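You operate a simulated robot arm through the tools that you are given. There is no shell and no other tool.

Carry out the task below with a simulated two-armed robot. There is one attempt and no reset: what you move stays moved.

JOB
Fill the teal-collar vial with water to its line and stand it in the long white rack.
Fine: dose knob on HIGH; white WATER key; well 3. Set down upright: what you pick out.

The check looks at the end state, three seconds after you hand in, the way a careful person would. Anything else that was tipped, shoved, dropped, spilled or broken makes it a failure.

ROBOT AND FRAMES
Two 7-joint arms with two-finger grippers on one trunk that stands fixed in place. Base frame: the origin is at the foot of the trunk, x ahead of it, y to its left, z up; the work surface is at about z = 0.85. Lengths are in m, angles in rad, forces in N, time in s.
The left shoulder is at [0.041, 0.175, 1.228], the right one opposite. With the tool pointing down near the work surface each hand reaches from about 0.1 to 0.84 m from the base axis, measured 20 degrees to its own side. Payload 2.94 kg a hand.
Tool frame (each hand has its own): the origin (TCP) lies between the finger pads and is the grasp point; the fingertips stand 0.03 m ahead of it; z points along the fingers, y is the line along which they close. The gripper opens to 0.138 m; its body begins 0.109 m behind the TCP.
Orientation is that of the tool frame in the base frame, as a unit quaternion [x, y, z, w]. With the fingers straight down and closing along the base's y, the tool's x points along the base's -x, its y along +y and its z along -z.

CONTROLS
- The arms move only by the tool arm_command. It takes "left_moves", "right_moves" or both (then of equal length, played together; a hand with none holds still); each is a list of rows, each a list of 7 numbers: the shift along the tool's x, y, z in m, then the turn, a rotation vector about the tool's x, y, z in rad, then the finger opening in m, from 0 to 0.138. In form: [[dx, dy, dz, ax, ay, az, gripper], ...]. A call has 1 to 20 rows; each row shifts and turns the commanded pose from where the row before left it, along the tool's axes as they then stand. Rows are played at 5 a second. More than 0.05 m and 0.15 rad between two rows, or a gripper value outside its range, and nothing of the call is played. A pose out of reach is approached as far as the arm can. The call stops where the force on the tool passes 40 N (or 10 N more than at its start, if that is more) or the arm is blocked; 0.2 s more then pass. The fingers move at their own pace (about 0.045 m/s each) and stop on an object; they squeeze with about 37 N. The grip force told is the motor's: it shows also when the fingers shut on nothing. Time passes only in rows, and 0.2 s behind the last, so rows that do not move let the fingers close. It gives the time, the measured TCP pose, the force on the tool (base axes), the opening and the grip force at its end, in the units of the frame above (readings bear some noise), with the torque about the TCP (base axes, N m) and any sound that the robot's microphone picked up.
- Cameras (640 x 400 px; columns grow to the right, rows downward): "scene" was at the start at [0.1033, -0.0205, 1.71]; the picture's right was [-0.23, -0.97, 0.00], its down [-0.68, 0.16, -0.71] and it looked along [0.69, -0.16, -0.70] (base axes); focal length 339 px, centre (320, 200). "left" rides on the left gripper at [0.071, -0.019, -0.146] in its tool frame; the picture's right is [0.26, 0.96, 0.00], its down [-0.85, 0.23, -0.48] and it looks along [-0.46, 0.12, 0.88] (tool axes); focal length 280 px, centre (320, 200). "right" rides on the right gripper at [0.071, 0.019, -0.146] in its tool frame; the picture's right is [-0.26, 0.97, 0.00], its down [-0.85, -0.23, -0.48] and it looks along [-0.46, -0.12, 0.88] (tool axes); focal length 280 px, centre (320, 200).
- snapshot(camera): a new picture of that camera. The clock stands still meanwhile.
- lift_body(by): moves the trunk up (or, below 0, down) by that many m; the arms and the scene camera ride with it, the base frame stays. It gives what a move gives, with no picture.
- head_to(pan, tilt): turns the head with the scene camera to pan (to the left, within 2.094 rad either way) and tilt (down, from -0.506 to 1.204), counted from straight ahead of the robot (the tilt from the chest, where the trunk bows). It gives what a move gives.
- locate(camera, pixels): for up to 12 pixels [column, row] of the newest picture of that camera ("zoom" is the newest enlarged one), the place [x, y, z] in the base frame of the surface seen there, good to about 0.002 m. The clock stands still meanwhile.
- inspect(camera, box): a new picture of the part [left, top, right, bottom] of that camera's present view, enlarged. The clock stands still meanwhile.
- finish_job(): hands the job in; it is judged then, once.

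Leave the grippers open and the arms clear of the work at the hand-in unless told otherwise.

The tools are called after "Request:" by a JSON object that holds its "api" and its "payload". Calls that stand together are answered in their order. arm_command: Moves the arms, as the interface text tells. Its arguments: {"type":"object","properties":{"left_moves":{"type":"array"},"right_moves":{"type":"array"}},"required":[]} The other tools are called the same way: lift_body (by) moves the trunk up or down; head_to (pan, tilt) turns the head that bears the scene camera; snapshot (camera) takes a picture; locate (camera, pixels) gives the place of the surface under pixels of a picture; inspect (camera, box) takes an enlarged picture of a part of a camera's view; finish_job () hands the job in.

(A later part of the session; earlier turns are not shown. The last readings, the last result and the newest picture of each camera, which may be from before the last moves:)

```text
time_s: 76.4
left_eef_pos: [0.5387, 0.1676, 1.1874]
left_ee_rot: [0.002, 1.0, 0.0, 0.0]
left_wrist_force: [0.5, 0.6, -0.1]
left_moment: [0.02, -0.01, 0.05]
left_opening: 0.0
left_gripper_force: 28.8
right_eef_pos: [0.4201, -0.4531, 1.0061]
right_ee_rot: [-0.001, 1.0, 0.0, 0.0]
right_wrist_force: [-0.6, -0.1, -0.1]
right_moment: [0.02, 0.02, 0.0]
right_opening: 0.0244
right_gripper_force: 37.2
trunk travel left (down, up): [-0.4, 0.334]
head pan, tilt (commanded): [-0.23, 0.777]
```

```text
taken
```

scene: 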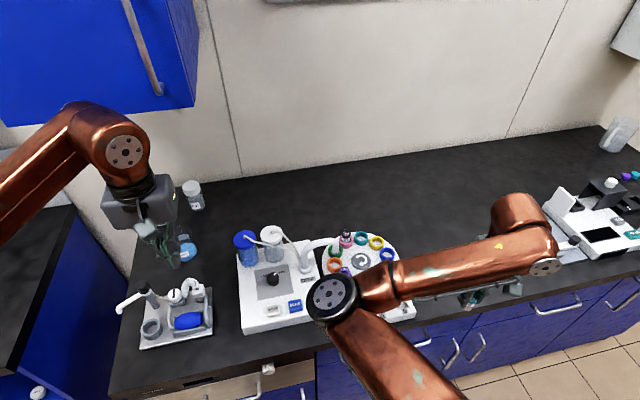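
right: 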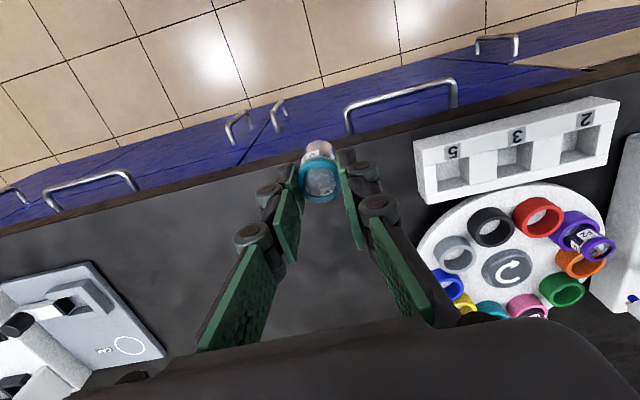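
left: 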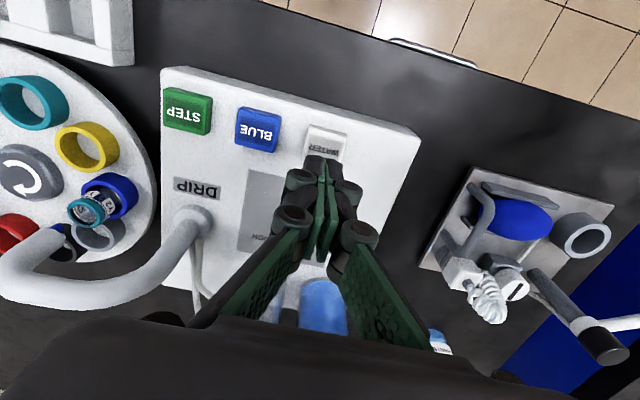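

That worked: the hand is at (0.42, -0.453). From here the right camera sees the rack, with well 3 at (515,160). I'll zoom and locate its edges before going over.

Request:
{"api": "inspect", "payload": {"camera": "right", "box": [410, 90, 630, 210]}}

```text
2.91 times, centred on (520, 150) of right
```

zoom: 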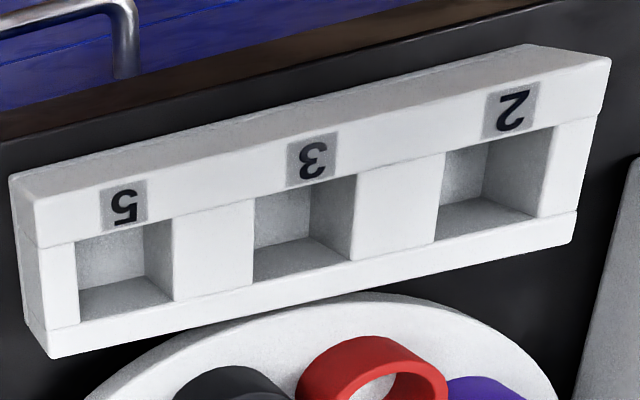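

Request:
{"api": "locate", "payload": {"camera": "zoom", "pixels": [[250, 200], [360, 172], [250, 285], [356, 262], [298, 260], [245, 240], [365, 215], [300, 188], [303, 278], [76, 240], [172, 218], [440, 153]]}}

```text
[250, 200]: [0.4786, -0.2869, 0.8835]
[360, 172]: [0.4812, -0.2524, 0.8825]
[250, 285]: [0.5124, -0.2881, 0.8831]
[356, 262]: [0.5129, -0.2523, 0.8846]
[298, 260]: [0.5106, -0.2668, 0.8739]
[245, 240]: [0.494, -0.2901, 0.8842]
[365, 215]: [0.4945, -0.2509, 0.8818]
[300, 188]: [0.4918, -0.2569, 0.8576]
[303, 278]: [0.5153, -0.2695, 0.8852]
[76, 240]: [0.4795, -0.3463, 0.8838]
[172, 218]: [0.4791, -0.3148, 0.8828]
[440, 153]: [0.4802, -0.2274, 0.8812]
```

Well 3 spans x 0.480 to 0.512 and y -0.287 to -0.253, so its centre is about (0.496, -0.270), with the top at z 0.884. I'll carry the vial slowly toward it at this height.

Request:
{"api": "arm_command", "payload": {"right_moves": [[-0.006, 0.014, 0, 0, 0, 0, 0.02], [-0.01, 0.024, 0, 0, 0, 0, 0.02], [-0.01, 0.024, 0, 0, 0, 0, 0.02], [-0.01, 0.024, 0, 0, 0, 0, 0.02], [-0.01, 0.024, 0, 0, 0, 0, 0.02], [-0.01, 0.024, 0, 0, 0, 0, 0.02], [-0.01, 0.024, 0, 0, 0, 0, 0.02], [-0.01, 0.024, 0, 0, 0, 0, 0.02], [0, 0, 0, 0, 0, 0, 0.02]]}}

Request:
{"api": "snapshot", "payload": {"camera": "right"}}

Request:
{"api": "snapshot", "payload": {"camera": "scene"}}

```text
time_s: 78.4
left_eef_pos: [0.5386, 0.1678, 1.1881]
left_ee_rot: [0.002, 1.0, 0.001, 0.0]
left_wrist_force: [-0.6, -0.1, 0.0]
left_moment: [0.0, -0.07, 0.01]
left_opening: 0.0
left_gripper_force: 28.9
right_eef_pos: [0.5226, -0.3266, 1.0203]
right_ee_rot: [0.0, 1.0, 0.001, -0.002]
right_wrist_force: [-0.5, 0.5, 0.2]
right_moment: [0.0, -0.02, -0.01]
right_opening: 0.0244
right_gripper_force: 36.7
right hand out of reach, approached as far as the arm can: row 5, 6, 7, 8
trunk travel left (down, up): [-0.4, 0.334]
head pan, tilt (commanded): [-0.23, 0.777]
```

```text
taken
```

right: 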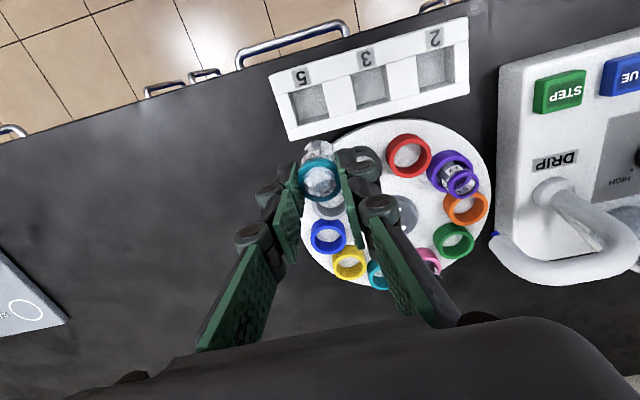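

```text
taken
```

scene: 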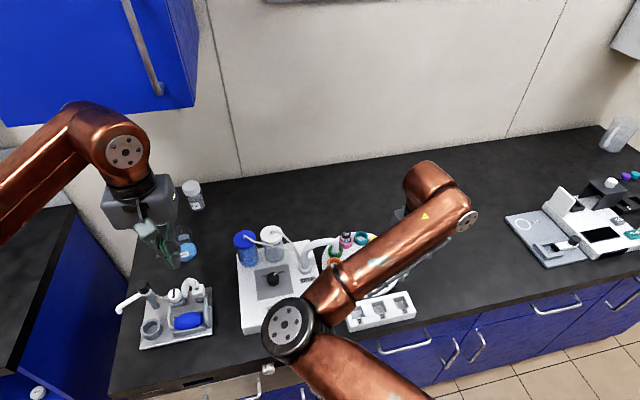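

The arm again hits a joint limit short of the target, since the upper arm can't swing further inward when folded this much. Raising the trunk stretches the arm out and should free it. The vial is held firmly and nothing is above, so I'll lift the trunk 0.2 m and then lower the hand.

Request:
{"api": "lift_body", "payload": {"by": 0.2}}

Request:
{"api": "snapshot", "payload": {"camera": "right"}}

Request:
{"api": "snapshot", "payload": {"camera": "scene"}}

```text
time_s: 80.6
left_eef_pos: [0.5415, 0.1674, 1.3878]
left_ee_rot: [0.002, 1.0, 0.0, -0.001]
left_wrist_force: [-0.8, -0.2, 0.3]
left_moment: [0.04, 0.01, 0.04]
left_opening: 0.0002
left_gripper_force: 28.9
right_eef_pos: [0.5232, -0.3279, 1.2203]
right_ee_rot: [0.0, 1.0, 0.0, -0.001]
right_wrist_force: [-0.5, -0.3, -0.7]
right_moment: [0.02, -0.02, 0.03]
right_opening: 0.0243
right_gripper_force: 36.8
trunk travel left (down, up): [-0.6, 0.134]
head pan, tilt (commanded): [-0.23, 0.777]
```

```text
taken
```

right: 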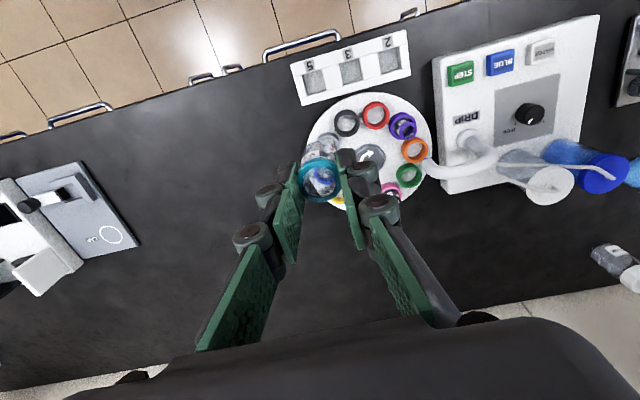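

```text
taken
```

scene: 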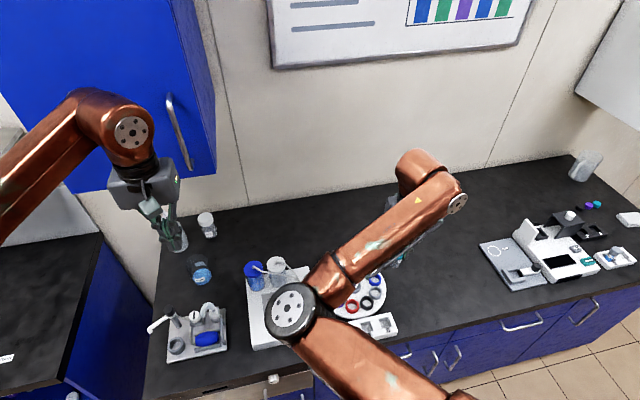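

The trunk is up and the vial is steady. I'll lower the hand 0.19 m at this spot, just outside the carousel's edge with the vial bottom staying above 0.96, then try moving toward well 3.

Request:
{"api": "arm_command", "payload": {"right_moves": [[0, 0, 0.015, 0, 0, 0, 0.02], [0, 0, 0.025, 0, 0, 0, 0.02], [0, 0, 0.025, 0, 0, 0, 0.02], [0, 0, 0.025, 0, 0, 0, 0.02], [0, 0, 0.025, 0, 0, 0, 0.02], [0, 0, 0.025, 0, 0, 0, 0.02], [0, 0, 0.025, 0, 0, 0, 0.02], [0, 0, 0.025, 0, 0, 0, 0.02], [0.006, 0.013, 0, 0, 0, 0, 0.02], [0.007, 0.015, 0, 0, 0, 0, 0.02], [0.007, 0.015, 0, 0, 0, 0, 0.02], [0.006, 0.014, 0, 0, 0, 0, 0.02], [0, 0, 0, 0, 0, 0, 0.02]]}}

Request:
{"api": "snapshot", "payload": {"camera": "right"}}

Request:
{"api": "snapshot", "payload": {"camera": "scene"}}

```text
time_s: 83.6
left_eef_pos: [0.5408, 0.1673, 1.3885]
left_ee_rot: [0.003, 1.0, 0.0, 0.0]
left_wrist_force: [0.1, -0.2, 0.3]
left_moment: [0.04, 0.01, 0.03]
left_opening: 0.0
left_gripper_force: 28.1
right_eef_pos: [0.5292, -0.3355, 1.046]
right_ee_rot: [0.026, 0.999, -0.036, 0.024]
right_wrist_force: [0.1, -0.1, 0.4]
right_moment: [-0.01, -0.02, -0.02]
right_opening: 0.0245
right_gripper_force: 36.9
right hand out of reach, approached as far as the arm can: row 3, 11, 12
trunk travel left (down, up): [-0.6, 0.134]
head pan, tilt (commanded): [-0.23, 0.777]
stopped in row 13 (right hand): the arm was blocked; the commanded pose is now the measured one
```

```text
taken
```

right: 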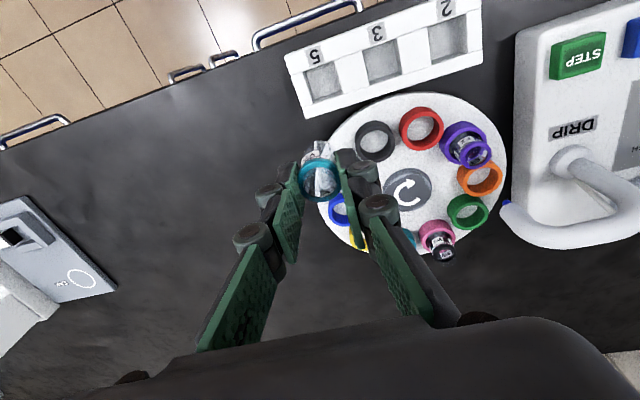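

```text
taken
```

scene: 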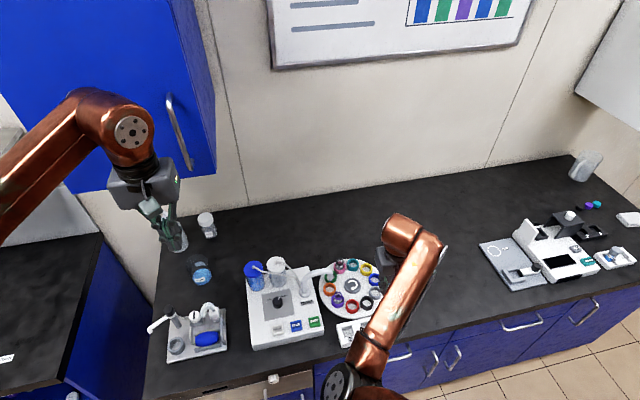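

The arm reports it was blocked and the hand tilted about 5°. The water level leaves margin for that. I'll check where the elbow is before doing anything else.

Request:
{"api": "locate", "payload": {"camera": "scene", "pixels": [[340, 385], [370, 350], [400, 290], [430, 250], [400, 225], [355, 335], [375, 330]]}}

Request:
{"api": "head_to", "payload": {"pan": -0.23, "tilt": 1.1}}

Request:
{"api": "snapshot", "payload": {"camera": "scene"}}

```text
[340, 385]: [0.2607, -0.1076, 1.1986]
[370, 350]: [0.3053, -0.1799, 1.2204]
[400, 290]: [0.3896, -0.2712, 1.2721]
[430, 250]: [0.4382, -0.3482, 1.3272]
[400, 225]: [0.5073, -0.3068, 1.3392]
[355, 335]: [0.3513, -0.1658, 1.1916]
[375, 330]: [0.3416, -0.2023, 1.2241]
```

```text
time_s: 84.4
left_eef_pos: [0.5413, 0.167, 1.3889]
left_ee_rot: [0.003, 1.0, 0.0, 0.001]
left_wrist_force: [0.3, 0.4, 0.0]
left_moment: [0.04, -0.01, -0.01]
left_opening: 0.0001
left_gripper_force: 27.9
right_eef_pos: [0.5265, -0.3343, 1.0466]
right_ee_rot: [0.026, 0.999, -0.035, 0.023]
right_wrist_force: [0.5, 0.2, 0.1]
right_moment: [0.02, -0.01, 0.0]
right_opening: 0.0243
right_gripper_force: 37.3
trunk travel left (down, up): [-0.6, 0.134]
head pan, tilt (commanded): [-0.23, 1.1]
```

```text
taken
```

scene: 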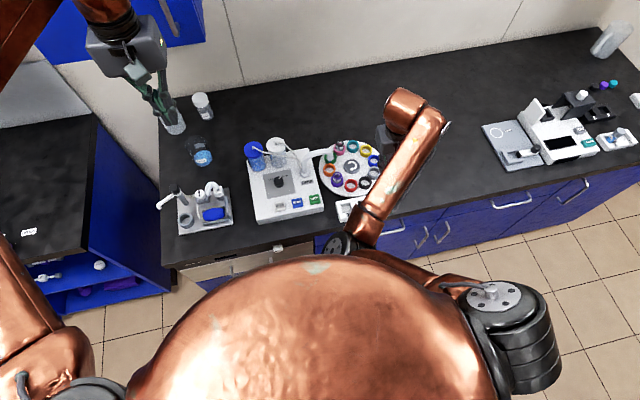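

The head view shows it: the right elbow folds inward in front of the robot's belly and is blocked there. The left arm keeps its elbow outside, so the left hand should place the vial. Plan: put the vial back in its blue ring with the right hand, step the carousel to bring it near, and pick it up with the left hand. First I'll straighten the hand and move away from the block (forward-right), then raise.

Request:
{"api": "arm_command", "payload": {"right_moves": [[-0.01, -0.01, 0, -0.03, 0.02, -0.025, 0.02], [-0.01, -0.015, 0, -0.039, 0.028, -0.029, 0.02], [-0.015, -0.015, 0, 0, 0, 0, 0.02], [0, 0, 0, 0, 0, 0, 0.02]]}}

Request:
{"api": "snapshot", "payload": {"camera": "right"}}

Request:
{"api": "snapshot", "payload": {"camera": "scene"}}

```text
time_s: 85.4
left_eef_pos: [0.541, 0.1687, 1.3895]
left_ee_rot: [0.003, 1.0, 0.0, 0.0]
left_wrist_force: [-0.2, 0.2, 0.2]
left_moment: [-0.02, -0.06, 0.0]
left_opening: 0.0003
left_gripper_force: 28.9
right_eef_pos: [0.5606, -0.369, 1.0461]
right_ee_rot: [-0.004, 1.0, 0.002, -0.002]
right_wrist_force: [-0.4, -0.4, -0.7]
right_moment: [-0.02, 0.0, 0.0]
right_opening: 0.0245
right_gripper_force: 36.7
trunk travel left (down, up): [-0.6, 0.134]
head pan, tilt (commanded): [-0.23, 1.1]
```

```text
taken
```

right: 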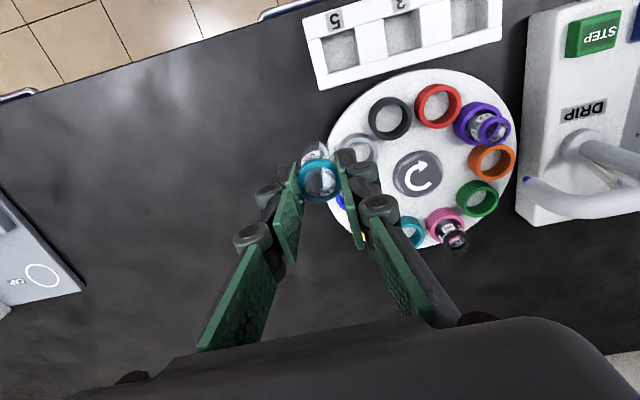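

```text
taken
```

scene: 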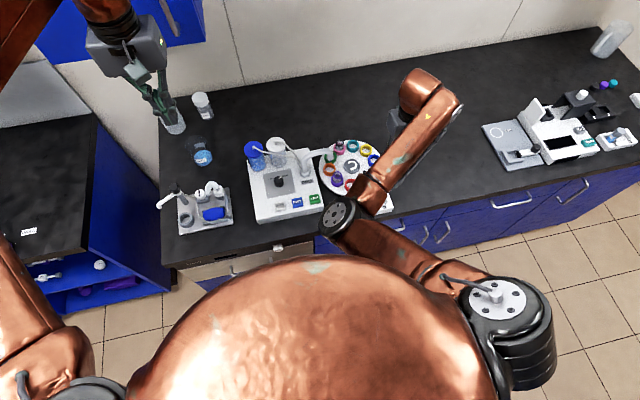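

The hand is straight again at (0.561, -0.369, 1.046). I'll raise it 0.2 m, then bring the trunk back down 0.2 m so that both arms return to known working heights.

Request:
{"api": "arm_command", "payload": {"right_moves": [[0, 0, -0.015, 0, 0, 0, 0.02], [0, 0, -0.025, 0, 0, 0, 0.02], [0, 0, -0.025, 0, 0, 0, 0.02], [0, 0, -0.025, 0, 0, 0, 0.02], [0, 0, -0.025, 0, 0, 0, 0.02], [0, 0, -0.025, 0, 0, 0, 0.02], [0, 0, -0.025, 0, 0, 0, 0.02], [0, 0, -0.02, 0, 0, 0, 0.02], [0, 0, -0.015, 0, 0, 0, 0.02], [0, 0, 0, 0, 0, 0, 0.02]]}}

Request:
{"api": "snapshot", "payload": {"camera": "right"}}

```text
time_s: 87.6
left_eef_pos: [0.5408, 0.167, 1.3881]
left_ee_rot: [0.003, 1.0, 0.0, 0.0]
left_wrist_force: [0.5, -0.4, -0.2]
left_moment: [-0.03, 0.02, -0.05]
left_opening: 0.0
left_gripper_force: 29.1
right_eef_pos: [0.5611, -0.3697, 1.2444]
right_ee_rot: [-0.003, 1.0, 0.002, -0.003]
right_wrist_force: [-0.3, -0.1, -0.2]
right_moment: [0.03, 0.0, 0.03]
right_opening: 0.0245
right_gripper_force: 37.5
trunk travel left (down, up): [-0.6, 0.134]
head pan, tilt (commanded): [-0.23, 1.1]
```

```text
taken
```

right: 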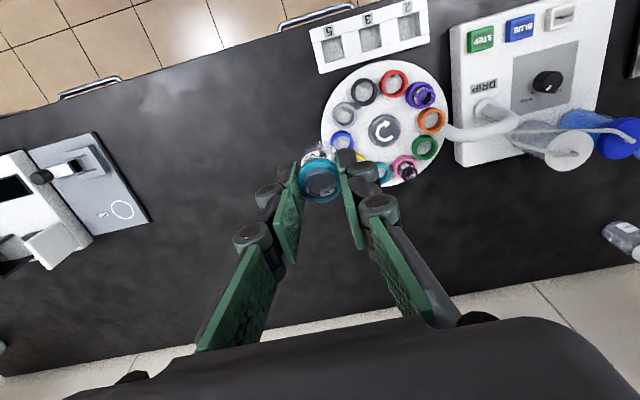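

The right hand is at z 1.244 and the left at 1.388, so lowering the trunk 0.2 m brings them to 1.044 and 1.188, both clear.

Request:
{"api": "lift_body", "payload": {"by": -0.2}}

Request:
{"api": "head_to", "payload": {"pan": -0.3, "tilt": 0.8}}

Request:
{"api": "snapshot", "payload": {"camera": "right"}}

Request:
{"api": "snapshot", "payload": {"camera": "scene"}}

```text
time_s: 89.8
left_eef_pos: [0.5401, 0.1672, 1.189]
left_ee_rot: [0.002, 1.0, 0.0, 0.0]
left_wrist_force: [-0.4, 0.4, 0.4]
left_moment: [-0.02, 0.01, 0.05]
left_opening: 0.0
left_gripper_force: 28.4
right_eef_pos: [0.5618, -0.3712, 1.0443]
right_ee_rot: [-0.004, 1.0, 0.001, -0.002]
right_wrist_force: [-0.4, 0.3, 0.3]
right_moment: [0.0, 0.0, -0.01]
right_opening: 0.0246
right_gripper_force: 36.8
trunk travel left (down, up): [-0.4, 0.334]
head pan, tilt (commanded): [-0.23, 1.1]
```

```text
time_s: 90.6
left_eef_pos: [0.5417, 0.1682, 1.1883]
left_ee_rot: [0.003, 1.0, 0.0, 0.0]
left_wrist_force: [-0.6, -0.9, -0.8]
left_moment: [-0.01, -0.01, -0.05]
left_opening: 0.0
left_gripper_force: 28.3
right_eef_pos: [0.5605, -0.3713, 1.045]
right_ee_rot: [-0.003, 1.0, 0.002, -0.003]
right_wrist_force: [0.2, 0.7, -0.4]
right_moment: [0.0, 0.02, -0.02]
right_opening: 0.0244
right_gripper_force: 37.0
trunk travel left (down, up): [-0.4, 0.334]
head pan, tilt (commanded): [-0.3, 0.799]
```

```text
taken
```

right: 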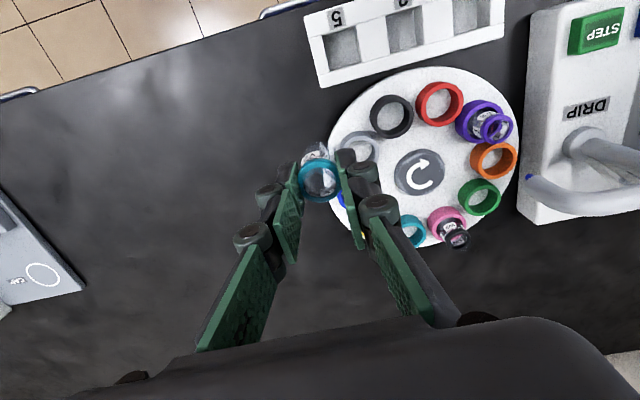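

```text
taken
```

scene: 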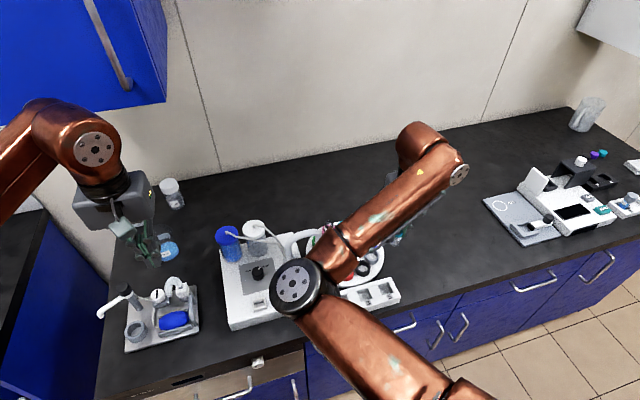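

All stable. Now I'll carry the vial back over its blue ring at (0.649, -0.351), z ≈ 1.02.

Request:
{"api": "arm_command", "payload": {"right_moves": [[-0.0127, 0.003, 0.003, 0, 0, 0, 0.02], [-0.019, 0.0043, 0.0043, 0, 0, 0, 0.02], [-0.019, 0.0043, 0.0043, 0, 0, 0, 0.02], [-0.019, 0.0043, 0.0043, 0, 0, 0, 0.02], [-0.019, 0.0043, 0.0043, 0, 0, 0, 0.02], [0, 0, 0, 0, 0, 0, 0.02], [0, 0, 0, 0, 0, 0, 0.02]]}}

Request:
{"api": "snapshot", "payload": {"camera": "right"}}

Request:
{"api": "inspect", "payload": {"camera": "right", "box": [260, 90, 400, 230]}}

```text
time_s: 92.2
left_eef_pos: [0.5415, 0.168, 1.1894]
left_ee_rot: [0.002, 1.0, 0.0, 0.0]
left_wrist_force: [0.2, 0.1, -0.5]
left_moment: [-0.04, 0.04, 0.01]
left_opening: 0.0001
left_gripper_force: 28.6
right_eef_pos: [0.6515, -0.349, 1.0248]
right_ee_rot: [-0.003, 1.0, 0.002, -0.002]
right_wrist_force: [0.4, 0.7, -0.9]
right_moment: [0.0, 0.03, -0.01]
right_opening: 0.0244
right_gripper_force: 36.5
trunk travel left (down, up): [-0.4, 0.334]
head pan, tilt (commanded): [-0.3, 0.799]
```

```text
taken
```

right: 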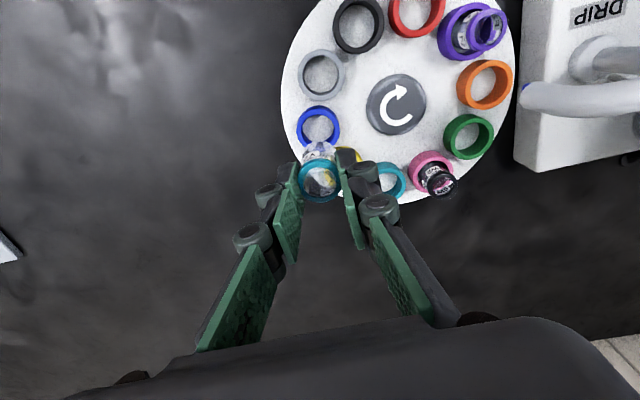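

```text
2.86 times, centred on (330, 160) of right
```

zoom: 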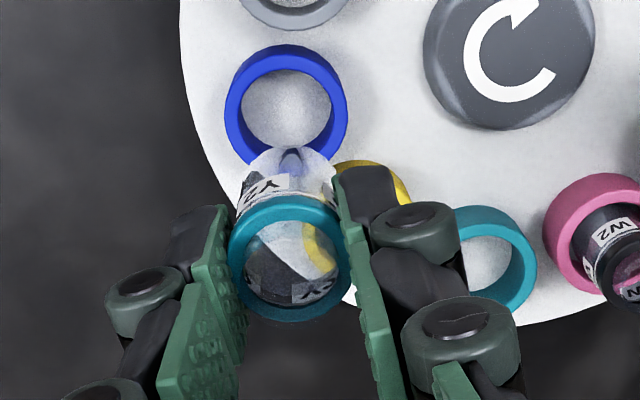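

I'll check the ring's centre from this view against my position.

Request:
{"api": "locate", "payload": {"camera": "zoom", "pixels": [[233, 110], [340, 108], [284, 55], [255, 70], [318, 70], [240, 140], [335, 140], [285, 100], [290, 205], [238, 260], [345, 260], [290, 308]]}}

```text
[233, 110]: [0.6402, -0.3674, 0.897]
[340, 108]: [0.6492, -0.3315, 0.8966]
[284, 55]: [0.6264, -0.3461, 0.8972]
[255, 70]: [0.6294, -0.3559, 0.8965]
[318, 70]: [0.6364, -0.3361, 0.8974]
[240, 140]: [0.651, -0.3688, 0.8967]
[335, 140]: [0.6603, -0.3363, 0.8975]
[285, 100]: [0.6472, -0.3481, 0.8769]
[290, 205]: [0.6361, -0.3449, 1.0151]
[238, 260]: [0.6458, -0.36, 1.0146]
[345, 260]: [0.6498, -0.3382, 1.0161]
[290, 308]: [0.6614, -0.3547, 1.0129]
```

The ring centre is about (0.6468, -0.350) and the vial axis about (0.648, -0.3495). I'll correct 2 mm and descend to just above the ring's mouth (TCP 0.960).

Request:
{"api": "arm_command", "payload": {"right_moves": [[0.002, -0.001, 0, 0, 0, 0, 0.02], [0, 0, 0.02, 0, 0, 0, 0.02], [0, 0, 0.02, 0, 0, 0, 0.02], [0, 0, 0.015, 0, 0, 0, 0.02], [0, 0, 0.01, 0, 0, 0, 0.02], [0, 0, 0, 0, 0, 0, 0.02]]}}

Request:
{"api": "inspect", "payload": {"camera": "right", "box": [260, 90, 400, 230]}}

```text
time_s: 93.6
left_eef_pos: [0.5417, 0.167, 1.1897]
left_ee_rot: [0.003, 1.0, 0.0, 0.0]
left_wrist_force: [0.6, -0.2, 0.2]
left_moment: [0.01, 0.02, -0.01]
left_opening: 0.0002
left_gripper_force: 28.3
right_eef_pos: [0.6485, -0.3507, 0.9583]
right_ee_rot: [-0.003, 1.0, 0.002, -0.002]
right_wrist_force: [0.3, 0.2, -0.3]
right_moment: [0.02, -0.02, -0.02]
right_opening: 0.0243
right_gripper_force: 36.9
trunk travel left (down, up): [-0.4, 0.334]
head pan, tilt (commanded): [-0.3, 0.799]
```

```text
2.86 times, centred on (330, 160) of right
```

zoom: 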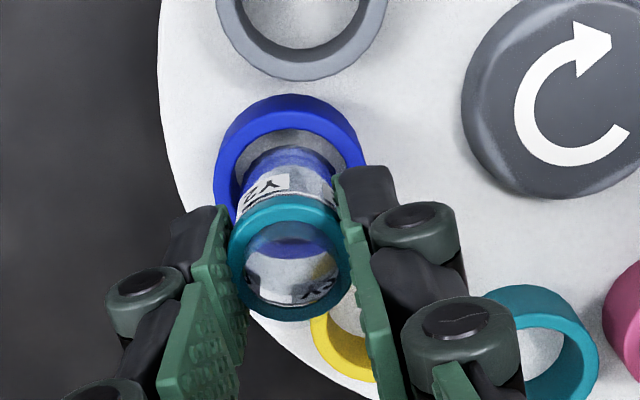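

The vial is lined up as it was just after lifting. I'll lower it the last 24 mm in small rows, watching the force.

Request:
{"api": "arm_command", "payload": {"right_moves": [[0, 0, 0.007, 0, 0, 0, 0.02], [0, 0, 0.007, 0, 0, 0, 0.02], [0, 0, 0.006, 0, 0, 0, 0.02], [0, 0, 0.003, 0, 0, 0, 0.02], [0, 0, 0, 0, 0, 0, 0.02]]}}

Request:
{"api": "inspect", "payload": {"camera": "right", "box": [260, 90, 400, 230]}}

```text
time_s: 94.8
left_eef_pos: [0.5414, 0.1676, 1.1885]
left_ee_rot: [0.001, 1.0, 0.0, 0.0]
left_wrist_force: [0.1, -0.8, 0.5]
left_moment: [0.01, 0.02, 0.02]
left_opening: 0.0001
left_gripper_force: 28.5
right_eef_pos: [0.6472, -0.3513, 0.937]
right_ee_rot: [-0.003, 1.0, 0.001, -0.002]
right_wrist_force: [-0.2, 0.8, -1.1]
right_moment: [-0.02, -0.02, -0.04]
right_opening: 0.0246
right_gripper_force: 37.2
trunk travel left (down, up): [-0.4, 0.334]
head pan, tilt (commanded): [-0.3, 0.799]
```

```text
2.86 times, centred on (330, 160) of right
```

zoom: 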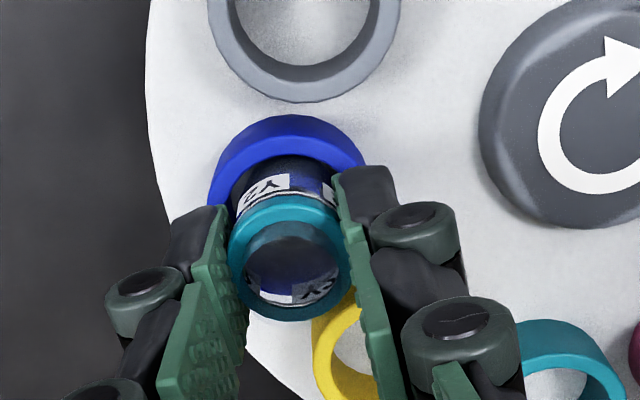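

The vial is in the ring with TCP 0.937. I'll lower 2 mm then 1 mm more, checking for contact.

Request:
{"api": "arm_command", "payload": {"right_moves": [[0, 0, 0.002, 0, 0, 0, 0.02], [0, 0, 0.001, 0, 0, 0, 0.02], [0, 0, 0, 0, 0, 0, 0.02]]}}

```text
time_s: 95.6
left_eef_pos: [0.5414, 0.1678, 1.1885]
left_ee_rot: [0.003, 1.0, 0.0, 0.0]
left_wrist_force: [0.3, 0.5, 0.3]
left_moment: [0.03, 0.01, 0.02]
left_opening: 0.0003
left_gripper_force: 28.3
right_eef_pos: [0.6473, -0.3489, 0.9317]
right_ee_rot: [-0.004, 1.0, 0.001, -0.003]
right_wrist_force: [-0.2, -0.3, -1.0]
right_moment: [0.0, -0.01, -0.05]
right_opening: 0.0247
right_gripper_force: 37.8
trunk travel left (down, up): [-0.4, 0.334]
head pan, tilt (commanded): [-0.3, 0.799]
```

There is no contact yet within noise, so I'll lower in 1 mm rows until contact shows.

Request:
{"api": "arm_command", "payload": {"right_moves": [[0, 0, 0.001, 0, 0, 0, 0.02], [0, 0, 0, 0, 0, 0, 0.02]]}}

```text
time_s: 96.2
left_eef_pos: [0.5415, 0.1676, 1.1891]
left_ee_rot: [0.002, 1.0, 0.001, 0.0]
left_wrist_force: [-0.1, -0.7, 0.1]
left_moment: [-0.01, -0.01, 0.0]
left_opening: 0.0
left_gripper_force: 28.3
right_eef_pos: [0.6478, -0.3503, 0.9339]
right_ee_rot: [-0.004, 1.0, 0.002, -0.002]
right_wrist_force: [0.1, -0.4, 4.1]
right_moment: [0.01, 0.0, 0.0]
right_opening: 0.0246
right_gripper_force: 37.2
trunk travel left (down, up): [-0.4, 0.334]
head pan, tilt (commanded): [-0.3, 0.799]
```

An upward force of 4.1 N says the vial's base stands on the well floor. I'll open the fingers to 0.07 and rise.

Request:
{"api": "arm_command", "payload": {"right_moves": [[0, 0, 0, 0, 0, 0, 0.035], [0, 0, 0, 0, 0, 0, 0.07], [0, 0, 0, 0, 0, 0, 0.07], [0, 0, 0, 0, 0, 0, 0.07], [0, 0, -0.02, 0, 0, 0, 0.07], [0, 0, -0.03, 0, 0, 0, 0.07], [0, 0, -0.04, 0, 0, 0, 0.07], [0, 0, -0.04, 0, 0, 0, 0.07], [0, 0, 0, 0, 0, 0, 0.07]]}}

Request:
{"api": "snapshot", "payload": {"camera": "right"}}

Request:
{"api": "inspect", "payload": {"camera": "right", "box": [285, 90, 355, 160]}}

```text
time_s: 98.2
left_eef_pos: [0.5402, 0.167, 1.188]
left_ee_rot: [0.002, 1.0, 0.0, 0.0]
left_wrist_force: [0.4, 0.6, -1.0]
left_moment: [0.0, 0.0, 0.01]
left_opening: 0.0002
left_gripper_force: 28.1
right_eef_pos: [0.6472, -0.3535, 1.0634]
right_ee_rot: [-0.004, 1.0, 0.002, -0.003]
right_wrist_force: [0.0, -0.4, -0.1]
right_moment: [0.01, 0.03, 0.01]
right_opening: 0.0697
right_gripper_force: 0.0
trunk travel left (down, up): [-0.4, 0.334]
head pan, tilt (commanded): [-0.3, 0.799]
```

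```text
taken
```

right: 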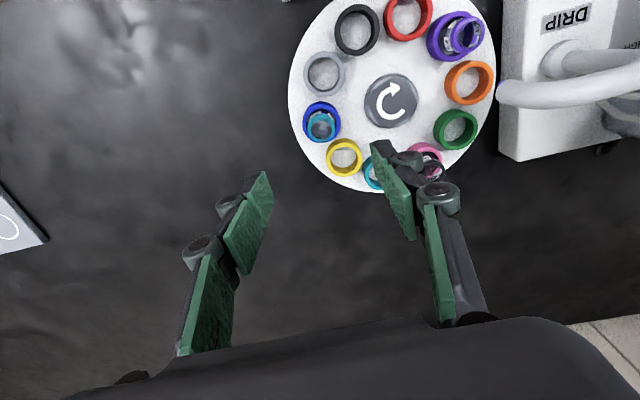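

```text
5.71 times, centred on (320, 125) of right
```

zoom: 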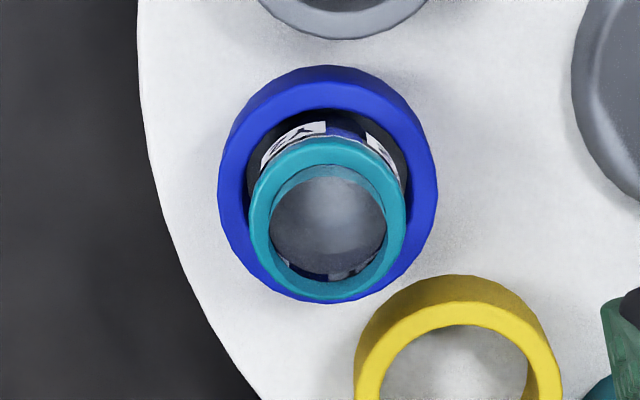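

The vial stands upright in the blue ring again. I'll raise the right hand and bring it back to the far-right parking pose it held before, so the left arm has room.

Request:
{"api": "arm_command", "payload": {"right_moves": [[0, 0, -0.04, 0, 0, 0, 0.07], [0, 0, -0.04, 0, 0, 0, 0.07], [0, 0, -0.04, 0, 0, 0, 0.07], [0, 0, -0.04, 0, 0, 0, 0.07], [0, 0, -0.04, 0, 0, 0, 0.07], [0.0313, -0.0337, 0, 0, 0, 0, 0.138], [0.0313, -0.0337, 0, 0, 0, 0, 0.138], [0.0313, -0.0337, 0, 0, 0, 0, 0.138], [0.0313, -0.0337, 0, 0, 0, 0, 0.138], [0.0313, -0.0337, 0, 0, 0, 0, 0.138], [0.0313, -0.0337, 0, 0, 0, 0, 0.138], [0.0313, -0.0337, 0, 0, 0, 0, 0.138], [0.0313, -0.0337, 0, 0, 0, 0, 0.138], [0.0313, -0.0337, 0, 0, 0, 0, 0.138], [0, 0, 0, 0, 0, 0, 0.138]]}}

Request:
{"api": "snapshot", "payload": {"camera": "scene"}}

```text
time_s: 101.4
left_eef_pos: [0.5423, 0.1683, 1.1882]
left_ee_rot: [0.003, 1.0, -0.002, -0.001]
left_wrist_force: [0.5, 0.8, -0.5]
left_moment: [-0.05, 0.03, 0.0]
left_opening: 0.0
left_gripper_force: 28.2
right_eef_pos: [0.3691, -0.6559, 1.2637]
right_ee_rot: [-0.004, 1.0, 0.002, -0.003]
right_wrist_force: [-0.1, 0.2, -0.2]
right_moment: [-0.06, 0.06, -0.01]
right_opening: 0.1381
right_gripper_force: 0.0
trunk travel left (down, up): [-0.4, 0.334]
head pan, tilt (commanded): [-0.3, 0.799]
```

```text
taken
```

scene: 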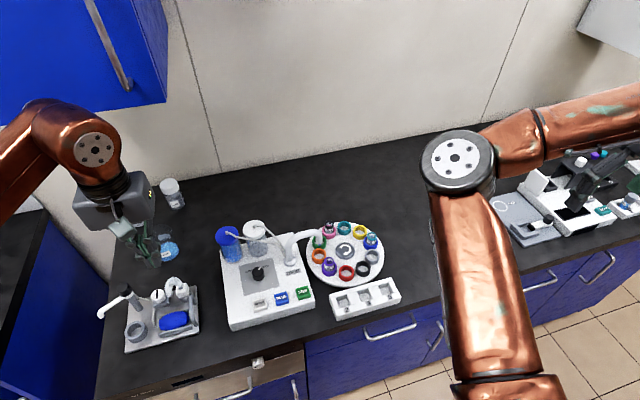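

The right arm is parked. Before moving the left arm near the rack, I'll check the right elbow's position for clearance.

Request:
{"api": "locate", "payload": {"camera": "scene", "pixels": [[457, 157], [440, 190], [432, 160], [445, 240], [460, 300], [490, 230], [520, 140], [425, 150]]}}

```text
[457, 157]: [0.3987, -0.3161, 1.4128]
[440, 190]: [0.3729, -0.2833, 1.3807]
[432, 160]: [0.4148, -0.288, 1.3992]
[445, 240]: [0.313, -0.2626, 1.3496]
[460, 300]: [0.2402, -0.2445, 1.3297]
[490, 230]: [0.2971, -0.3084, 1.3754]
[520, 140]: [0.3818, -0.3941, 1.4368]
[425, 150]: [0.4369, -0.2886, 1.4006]
```

The right elbow is at about (0.41, -0.31) and z 1.28 to 1.41, too near where the left wrist will be over the rack. I'll move the right hand farther back and right, to (0.25, -0.75), to pull the elbow away.

Request:
{"api": "arm_command", "payload": {"right_moves": [[0.03, -0.0235, 0, 0, 0, 0, 0.138], [0.03, -0.0235, 0, 0, 0, 0, 0.138], [0.03, -0.0235, 0, 0, 0, 0, 0.138], [0.03, -0.0235, 0, 0, 0, 0, 0.138], [0, 0, 0, 0, 0, 0, 0.138]]}}

Request:
{"api": "snapshot", "payload": {"camera": "scene"}}

```text
time_s: 102.6
left_eef_pos: [0.5417, 0.1677, 1.1883]
left_ee_rot: [0.003, 1.0, 0.001, -0.001]
left_wrist_force: [0.0, 0.5, -0.2]
left_moment: [-0.01, 0.01, 0.02]
left_opening: 0.0
left_gripper_force: 28.3
right_eef_pos: [0.2504, -0.7518, 1.2638]
right_ee_rot: [-0.003, 1.0, 0.003, -0.003]
right_wrist_force: [0.3, 0.3, 0.1]
right_moment: [0.0, 0.07, 0.02]
right_opening: 0.1379
right_gripper_force: 0.1
trunk travel left (down, up): [-0.4, 0.334]
head pan, tilt (commanded): [-0.3, 0.799]
```

```text
taken
```

scene: 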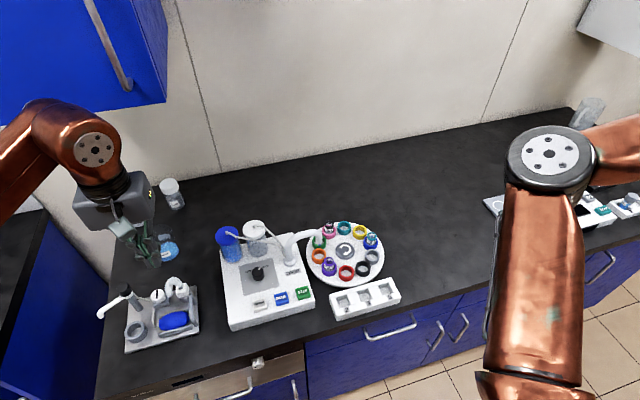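

The right arm is well out of the way now. I'll test the left hand's reach: move it at z ≈ 1.15 to above well 3 (0.496, -0.270).

Request:
{"api": "arm_command", "payload": {"left_moves": [[0.0042, -0.0398, 0.0035, 0, 0, 0, 0.07], [0.0042, -0.0398, 0.0035, 0, 0, 0, 0.07], [0.0042, -0.0398, 0.0035, 0, 0, 0, 0.07], [0.0042, -0.0398, 0.0035, 0, 0, 0, 0.07], [0.0042, -0.0398, 0.0035, 0, 0, 0, 0.07], [0.0042, -0.0398, 0.0035, 0, 0, 0, 0.07], [0.0042, -0.0398, 0.0035, 0, 0, 0, 0.07], [0.0042, -0.0398, 0.0035, 0, 0, 0, 0.07], [0.0042, -0.0398, 0.0035, 0, 0, 0, 0.07], [0.0042, -0.0398, 0.0035, 0, 0, 0, 0.07], [0.0042, -0.0398, 0.0035, 0, 0, 0, 0.07], [0, 0, 0, 0, 0, 0, 0.07]]}}

Request:
{"api": "snapshot", "payload": {"camera": "scene"}}

Request:
{"api": "snapshot", "payload": {"camera": "left"}}

```text
time_s: 105.2
left_eef_pos: [0.4938, -0.2696, 1.1508]
left_ee_rot: [0.002, 1.0, 0.0, -0.001]
left_wrist_force: [0.3, 0.5, 0.1]
left_moment: [-0.04, 0.01, 0.04]
left_opening: 0.07
left_gripper_force: 0.1
right_eef_pos: [0.25, -0.7522, 1.2637]
right_ee_rot: [-0.003, 1.0, 0.002, -0.003]
right_wrist_force: [0.9, 0.6, 1.6]
right_moment: [-0.04, 0.02, -0.02]
right_opening: 0.1379
right_gripper_force: 0.1
trunk travel left (down, up): [-0.4, 0.334]
head pan, tilt (commanded): [-0.3, 0.799]
```

```text
taken
```

scene: 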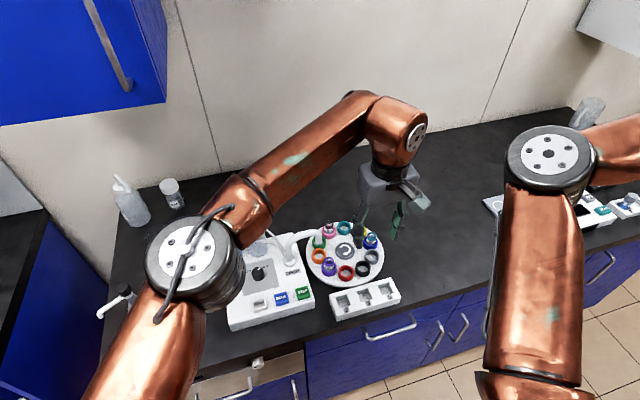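

```text
taken
```

left: 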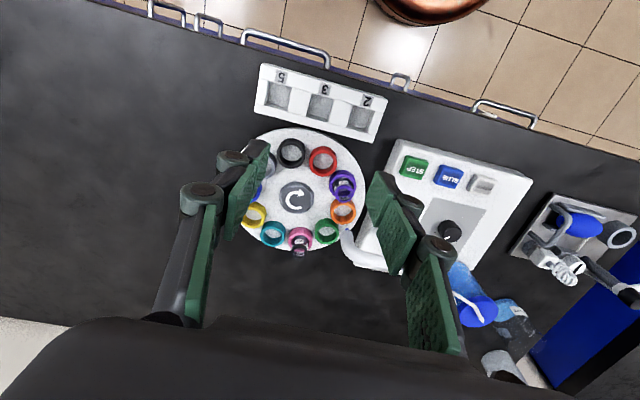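

The left arm reaches above well 3 at z 1.15. I'll check its elbow height over the equipment and then test lower, to z ≈ 1.0.

Request:
{"api": "locate", "payload": {"camera": "scene", "pixels": [[190, 250], [230, 215], [165, 310], [220, 280], [280, 170], [385, 120]]}}

Request:
{"api": "arm_command", "payload": {"left_moves": [[0, 0, 0.03, 0, 0, 0, 0.07], [0, 0, 0.03, 0, 0, 0, 0.07], [0, 0, 0.03, 0, 0, 0, 0.07], [0, 0, 0.03, 0, 0, 0, 0.07], [0, 0, 0.02, 0, 0, 0, 0.07], [0, 0, 0, 0, 0, 0, 0.07]]}}

Request:
{"api": "snapshot", "payload": {"camera": "scene"}}

Request:
{"api": "snapshot", "payload": {"camera": "left"}}

```text
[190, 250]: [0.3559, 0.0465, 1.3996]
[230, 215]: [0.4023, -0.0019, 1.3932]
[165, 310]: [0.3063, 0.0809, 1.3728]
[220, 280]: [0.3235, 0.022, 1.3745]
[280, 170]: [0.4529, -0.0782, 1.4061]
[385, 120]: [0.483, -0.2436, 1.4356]
```

```text
time_s: 106.6
left_eef_pos: [0.493, -0.2704, 1.0105]
left_ee_rot: [0.003, 1.0, 0.0, 0.0]
left_wrist_force: [0.3, -0.5, 0.8]
left_moment: [-0.04, 0.01, -0.04]
left_opening: 0.0699
left_gripper_force: 0.1
right_eef_pos: [0.2494, -0.753, 1.2625]
right_ee_rot: [-0.004, 1.0, 0.003, -0.004]
right_wrist_force: [0.1, -0.7, 0.6]
right_moment: [-0.01, 0.04, -0.01]
right_opening: 0.1378
right_gripper_force: 0.1
trunk travel left (down, up): [-0.4, 0.334]
head pan, tilt (commanded): [-0.3, 0.799]
```

```text
taken
```

scene: 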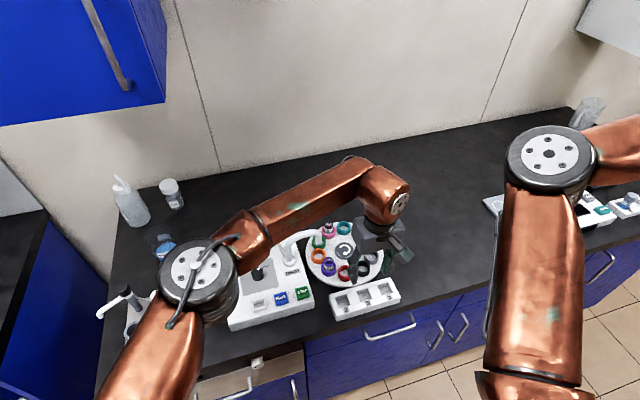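

```text
taken
```

left: 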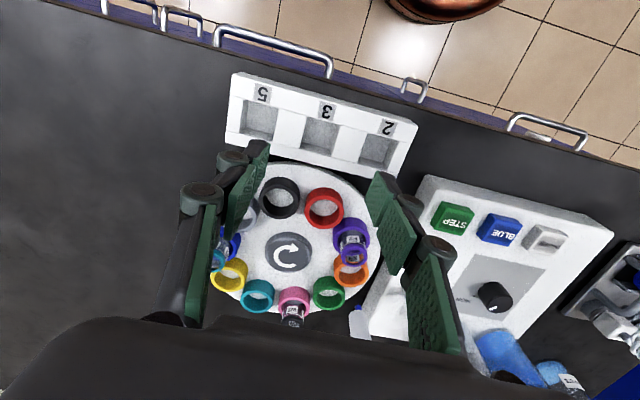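

Reach is fine. From here the left camera sees the rack well, with well 3 near (320,135). Zooming to measure its edges.

Request:
{"api": "inspect", "payload": {"camera": "left", "box": [225, 70, 420, 185]}}

```text
3.28 times, centred on (322, 128) of left
```

zoom: 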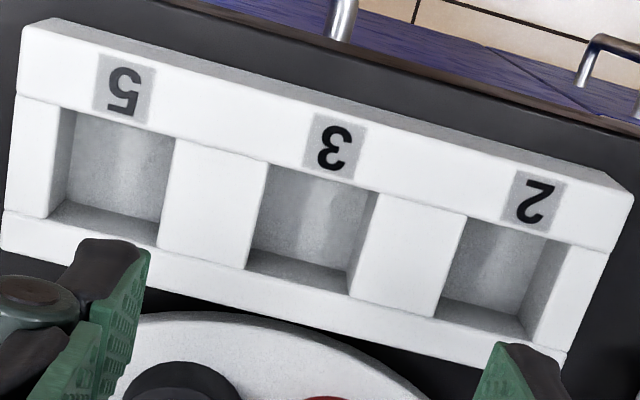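

Request:
{"api": "locate", "payload": {"camera": "zoom", "pixels": [[266, 160], [378, 190], [246, 272], [350, 302], [256, 215], [366, 245], [320, 170], [298, 290], [310, 220], [275, 185], [360, 210], [300, 272]]}}

```text
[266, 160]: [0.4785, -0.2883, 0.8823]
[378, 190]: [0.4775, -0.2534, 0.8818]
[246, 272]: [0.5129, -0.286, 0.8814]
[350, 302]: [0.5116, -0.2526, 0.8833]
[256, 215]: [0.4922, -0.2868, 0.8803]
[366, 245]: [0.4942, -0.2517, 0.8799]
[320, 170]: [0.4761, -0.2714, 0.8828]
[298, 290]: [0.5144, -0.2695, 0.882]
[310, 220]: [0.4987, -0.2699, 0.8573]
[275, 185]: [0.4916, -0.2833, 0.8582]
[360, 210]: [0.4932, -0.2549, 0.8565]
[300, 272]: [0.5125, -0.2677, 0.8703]
```

Well 3's centre is about (0.495, -0.270), floor z 0.857, confirmed by both cameras. Now the left hand goes back to STEP (raise, cross over, close the fingers) to bring the vial two places nearer.

Request:
{"api": "arm_command", "payload": {"left_moves": [[0, 0, -0.03, 0, 0, 0, 0.07], [0, 0, -0.03, 0, 0, 0, 0.04], [-0.0116, 0.0393, 0, 0, 0, 0, 0], [-0.0116, 0.0393, 0, 0, 0, 0, 0], [-0.0116, 0.0393, 0, 0, 0, 0, 0], [-0.0116, 0.0393, 0, 0, 0, 0, 0], [0, 0, 0.035, 0, 0, 0, 0], [0, 0, 0.035, 0, 0, 0, 0], [0, 0, 0.035, 0, 0, 0, 0], [0, 0, 0, 0, 0, 0, 0]]}}

Request:
{"api": "snapshot", "payload": {"camera": "left"}}

Request:
{"api": "inspect", "payload": {"camera": "scene", "box": [210, 210, 400, 340]}}

```text
time_s: 108.8
left_eef_pos: [0.5397, -0.1138, 0.966]
left_ee_rot: [0.003, 1.0, 0.001, 0.0]
left_wrist_force: [0.2, 0.4, 0.0]
left_moment: [0.0, -0.01, 0.0]
left_opening: 0.0
left_gripper_force: 28.6
right_eef_pos: [0.2496, -0.7527, 1.2627]
right_ee_rot: [-0.004, 1.0, 0.002, -0.003]
right_wrist_force: [-0.1, 0.3, -1.1]
right_moment: [-0.02, 0.04, -0.01]
right_opening: 0.1381
right_gripper_force: 0.0
trunk travel left (down, up): [-0.4, 0.334]
head pan, tilt (commanded): [-0.3, 0.799]
```

```text
taken
```

left: 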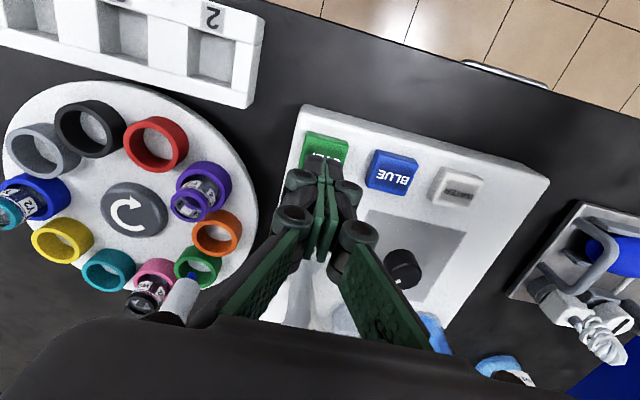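

```text
3.08 times, centred on (305, 275) of scene
```

zoom: 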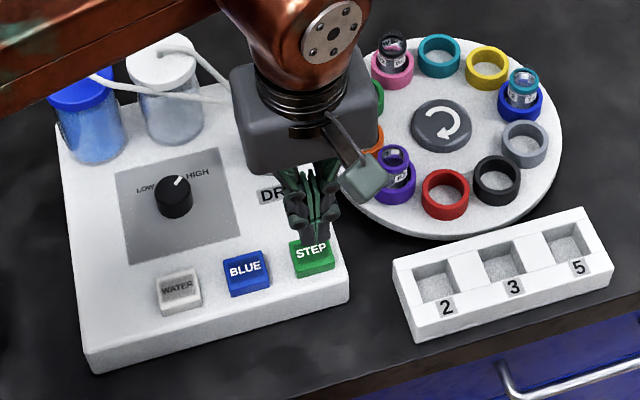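

Hovering over STEP at z 0.966. Pressing twice, with a pause between.

Request:
{"api": "arm_command", "payload": {"left_moves": [[0, 0, 0.02, 0, 0, 0, 0], [0, 0, 0.009, 0, 0, 0, 0], [0, 0, 0.002, 0, 0, 0, 0], [0, 0, 0.002, 0, 0, 0, 0], [0, 0, 0.002, 0, 0, 0, 0], [0, 0, 0.002, 0, 0, 0, 0], [0, 0, -0.02, 0, 0, 0, 0], [0, 0, -0.01, 0, 0, 0, 0], [0, 0, 0, 0, 0, 0, 0], [0, 0, 0, 0, 0, 0, 0], [0, 0, 0, 0, 0, 0, 0], [0, 0, 0.02, 0, 0, 0, 0], [0, 0, 0.004, 0, 0, 0, 0], [0, 0, 0.002, 0, 0, 0, 0], [0, 0, 0.002, 0, 0, 0, 0], [0, 0, 0.002, 0, 0, 0, 0], [0, 0, -0.02, 0, 0, 0, 0], [0, 0, -0.01, 0, 0, 0, 0], [0, 0, 0, 0, 0, 0, 0], [0, 0, 0, 0, 0, 0, 0]]}}

Request:
{"api": "inspect", "payload": {"camera": "scene", "box": [210, 210, 400, 340]}}

```text
time_s: 113.0
left_eef_pos: [0.5401, -0.1132, 0.9583]
left_ee_rot: [0.003, 1.0, 0.0, 0.0]
left_wrist_force: [0.0, 0.3, 0.1]
left_moment: [-0.01, -0.02, 0.0]
left_opening: 0.0
left_gripper_force: 27.8
right_eef_pos: [0.2494, -0.7519, 1.2628]
right_ee_rot: [-0.004, 1.0, 0.002, -0.002]
right_wrist_force: [-0.7, 0.2, -0.5]
right_moment: [0.0, -0.02, 0.02]
right_opening: 0.1381
right_gripper_force: 0.2
trunk travel left (down, up): [-0.4, 0.334]
head pan, tilt (commanded): [-0.3, 0.799]
heard: click, click
```

```text
3.08 times, centred on (305, 275) of scene
```

zoom: 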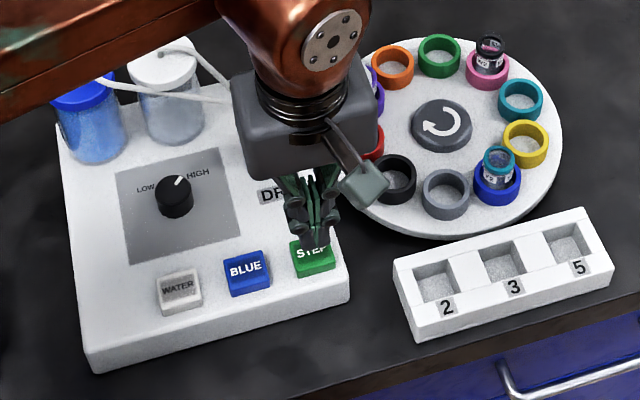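

Two clicks; the vial is now at the near right of the carousel, zoom (497,175), expected at about (0.569, -0.293). I'll raise the left hand and hover above it with the fingers opened to 0.07.

Request:
{"api": "arm_command", "payload": {"left_moves": [[0, 0, -0.037, 0, 0, 0, 0], [0, 0, -0.037, 0, 0, 0, 0], [0, 0, -0.037, 0, 0, 0, 0], [-0.0057, -0.036, 0, 0, 0, 0, 0.03], [-0.0057, -0.036, 0, 0, 0, 0, 0.07], [-0.0057, -0.036, 0, 0, 0, 0, 0.07], [-0.0057, -0.036, 0, 0, 0, 0, 0.07], [-0.0057, -0.036, 0, 0, 0, 0, 0.07], [0, 0, 0, 0, 0, 0, 0.07]]}}

Request:
{"api": "snapshot", "payload": {"camera": "left"}}

Request:
{"api": "inspect", "payload": {"camera": "left", "box": [280, 90, 370, 180]}}

```text
time_s: 115.0
left_eef_pos: [0.5635, -0.2669, 1.0719]
left_ee_rot: [0.001, 1.0, -0.002, -0.001]
left_wrist_force: [0.1, 0.8, -0.5]
left_moment: [-0.13, 0.02, 0.02]
left_opening: 0.0699
left_gripper_force: 0.1
left hand out of reach, approached as far as the arm can: row 8
right_eef_pos: [0.2503, -0.7481, 1.2655]
right_ee_rot: [-0.003, 1.0, 0.001, -0.002]
right_wrist_force: [-0.3, 1.2, 0.3]
right_moment: [-0.08, 0.04, 0.03]
right_opening: 0.1379
right_gripper_force: 0.0
trunk travel left (down, up): [-0.4, 0.334]
head pan, tilt (commanded): [-0.3, 0.799]
```

```text
taken
```

left: 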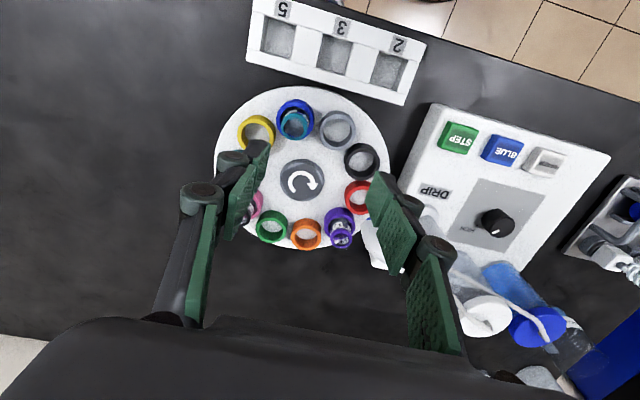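

```text
4.44 times, centred on (325, 135) of left
```

zoom: 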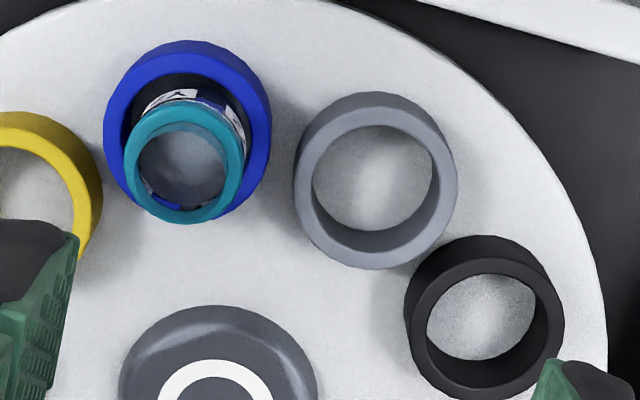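

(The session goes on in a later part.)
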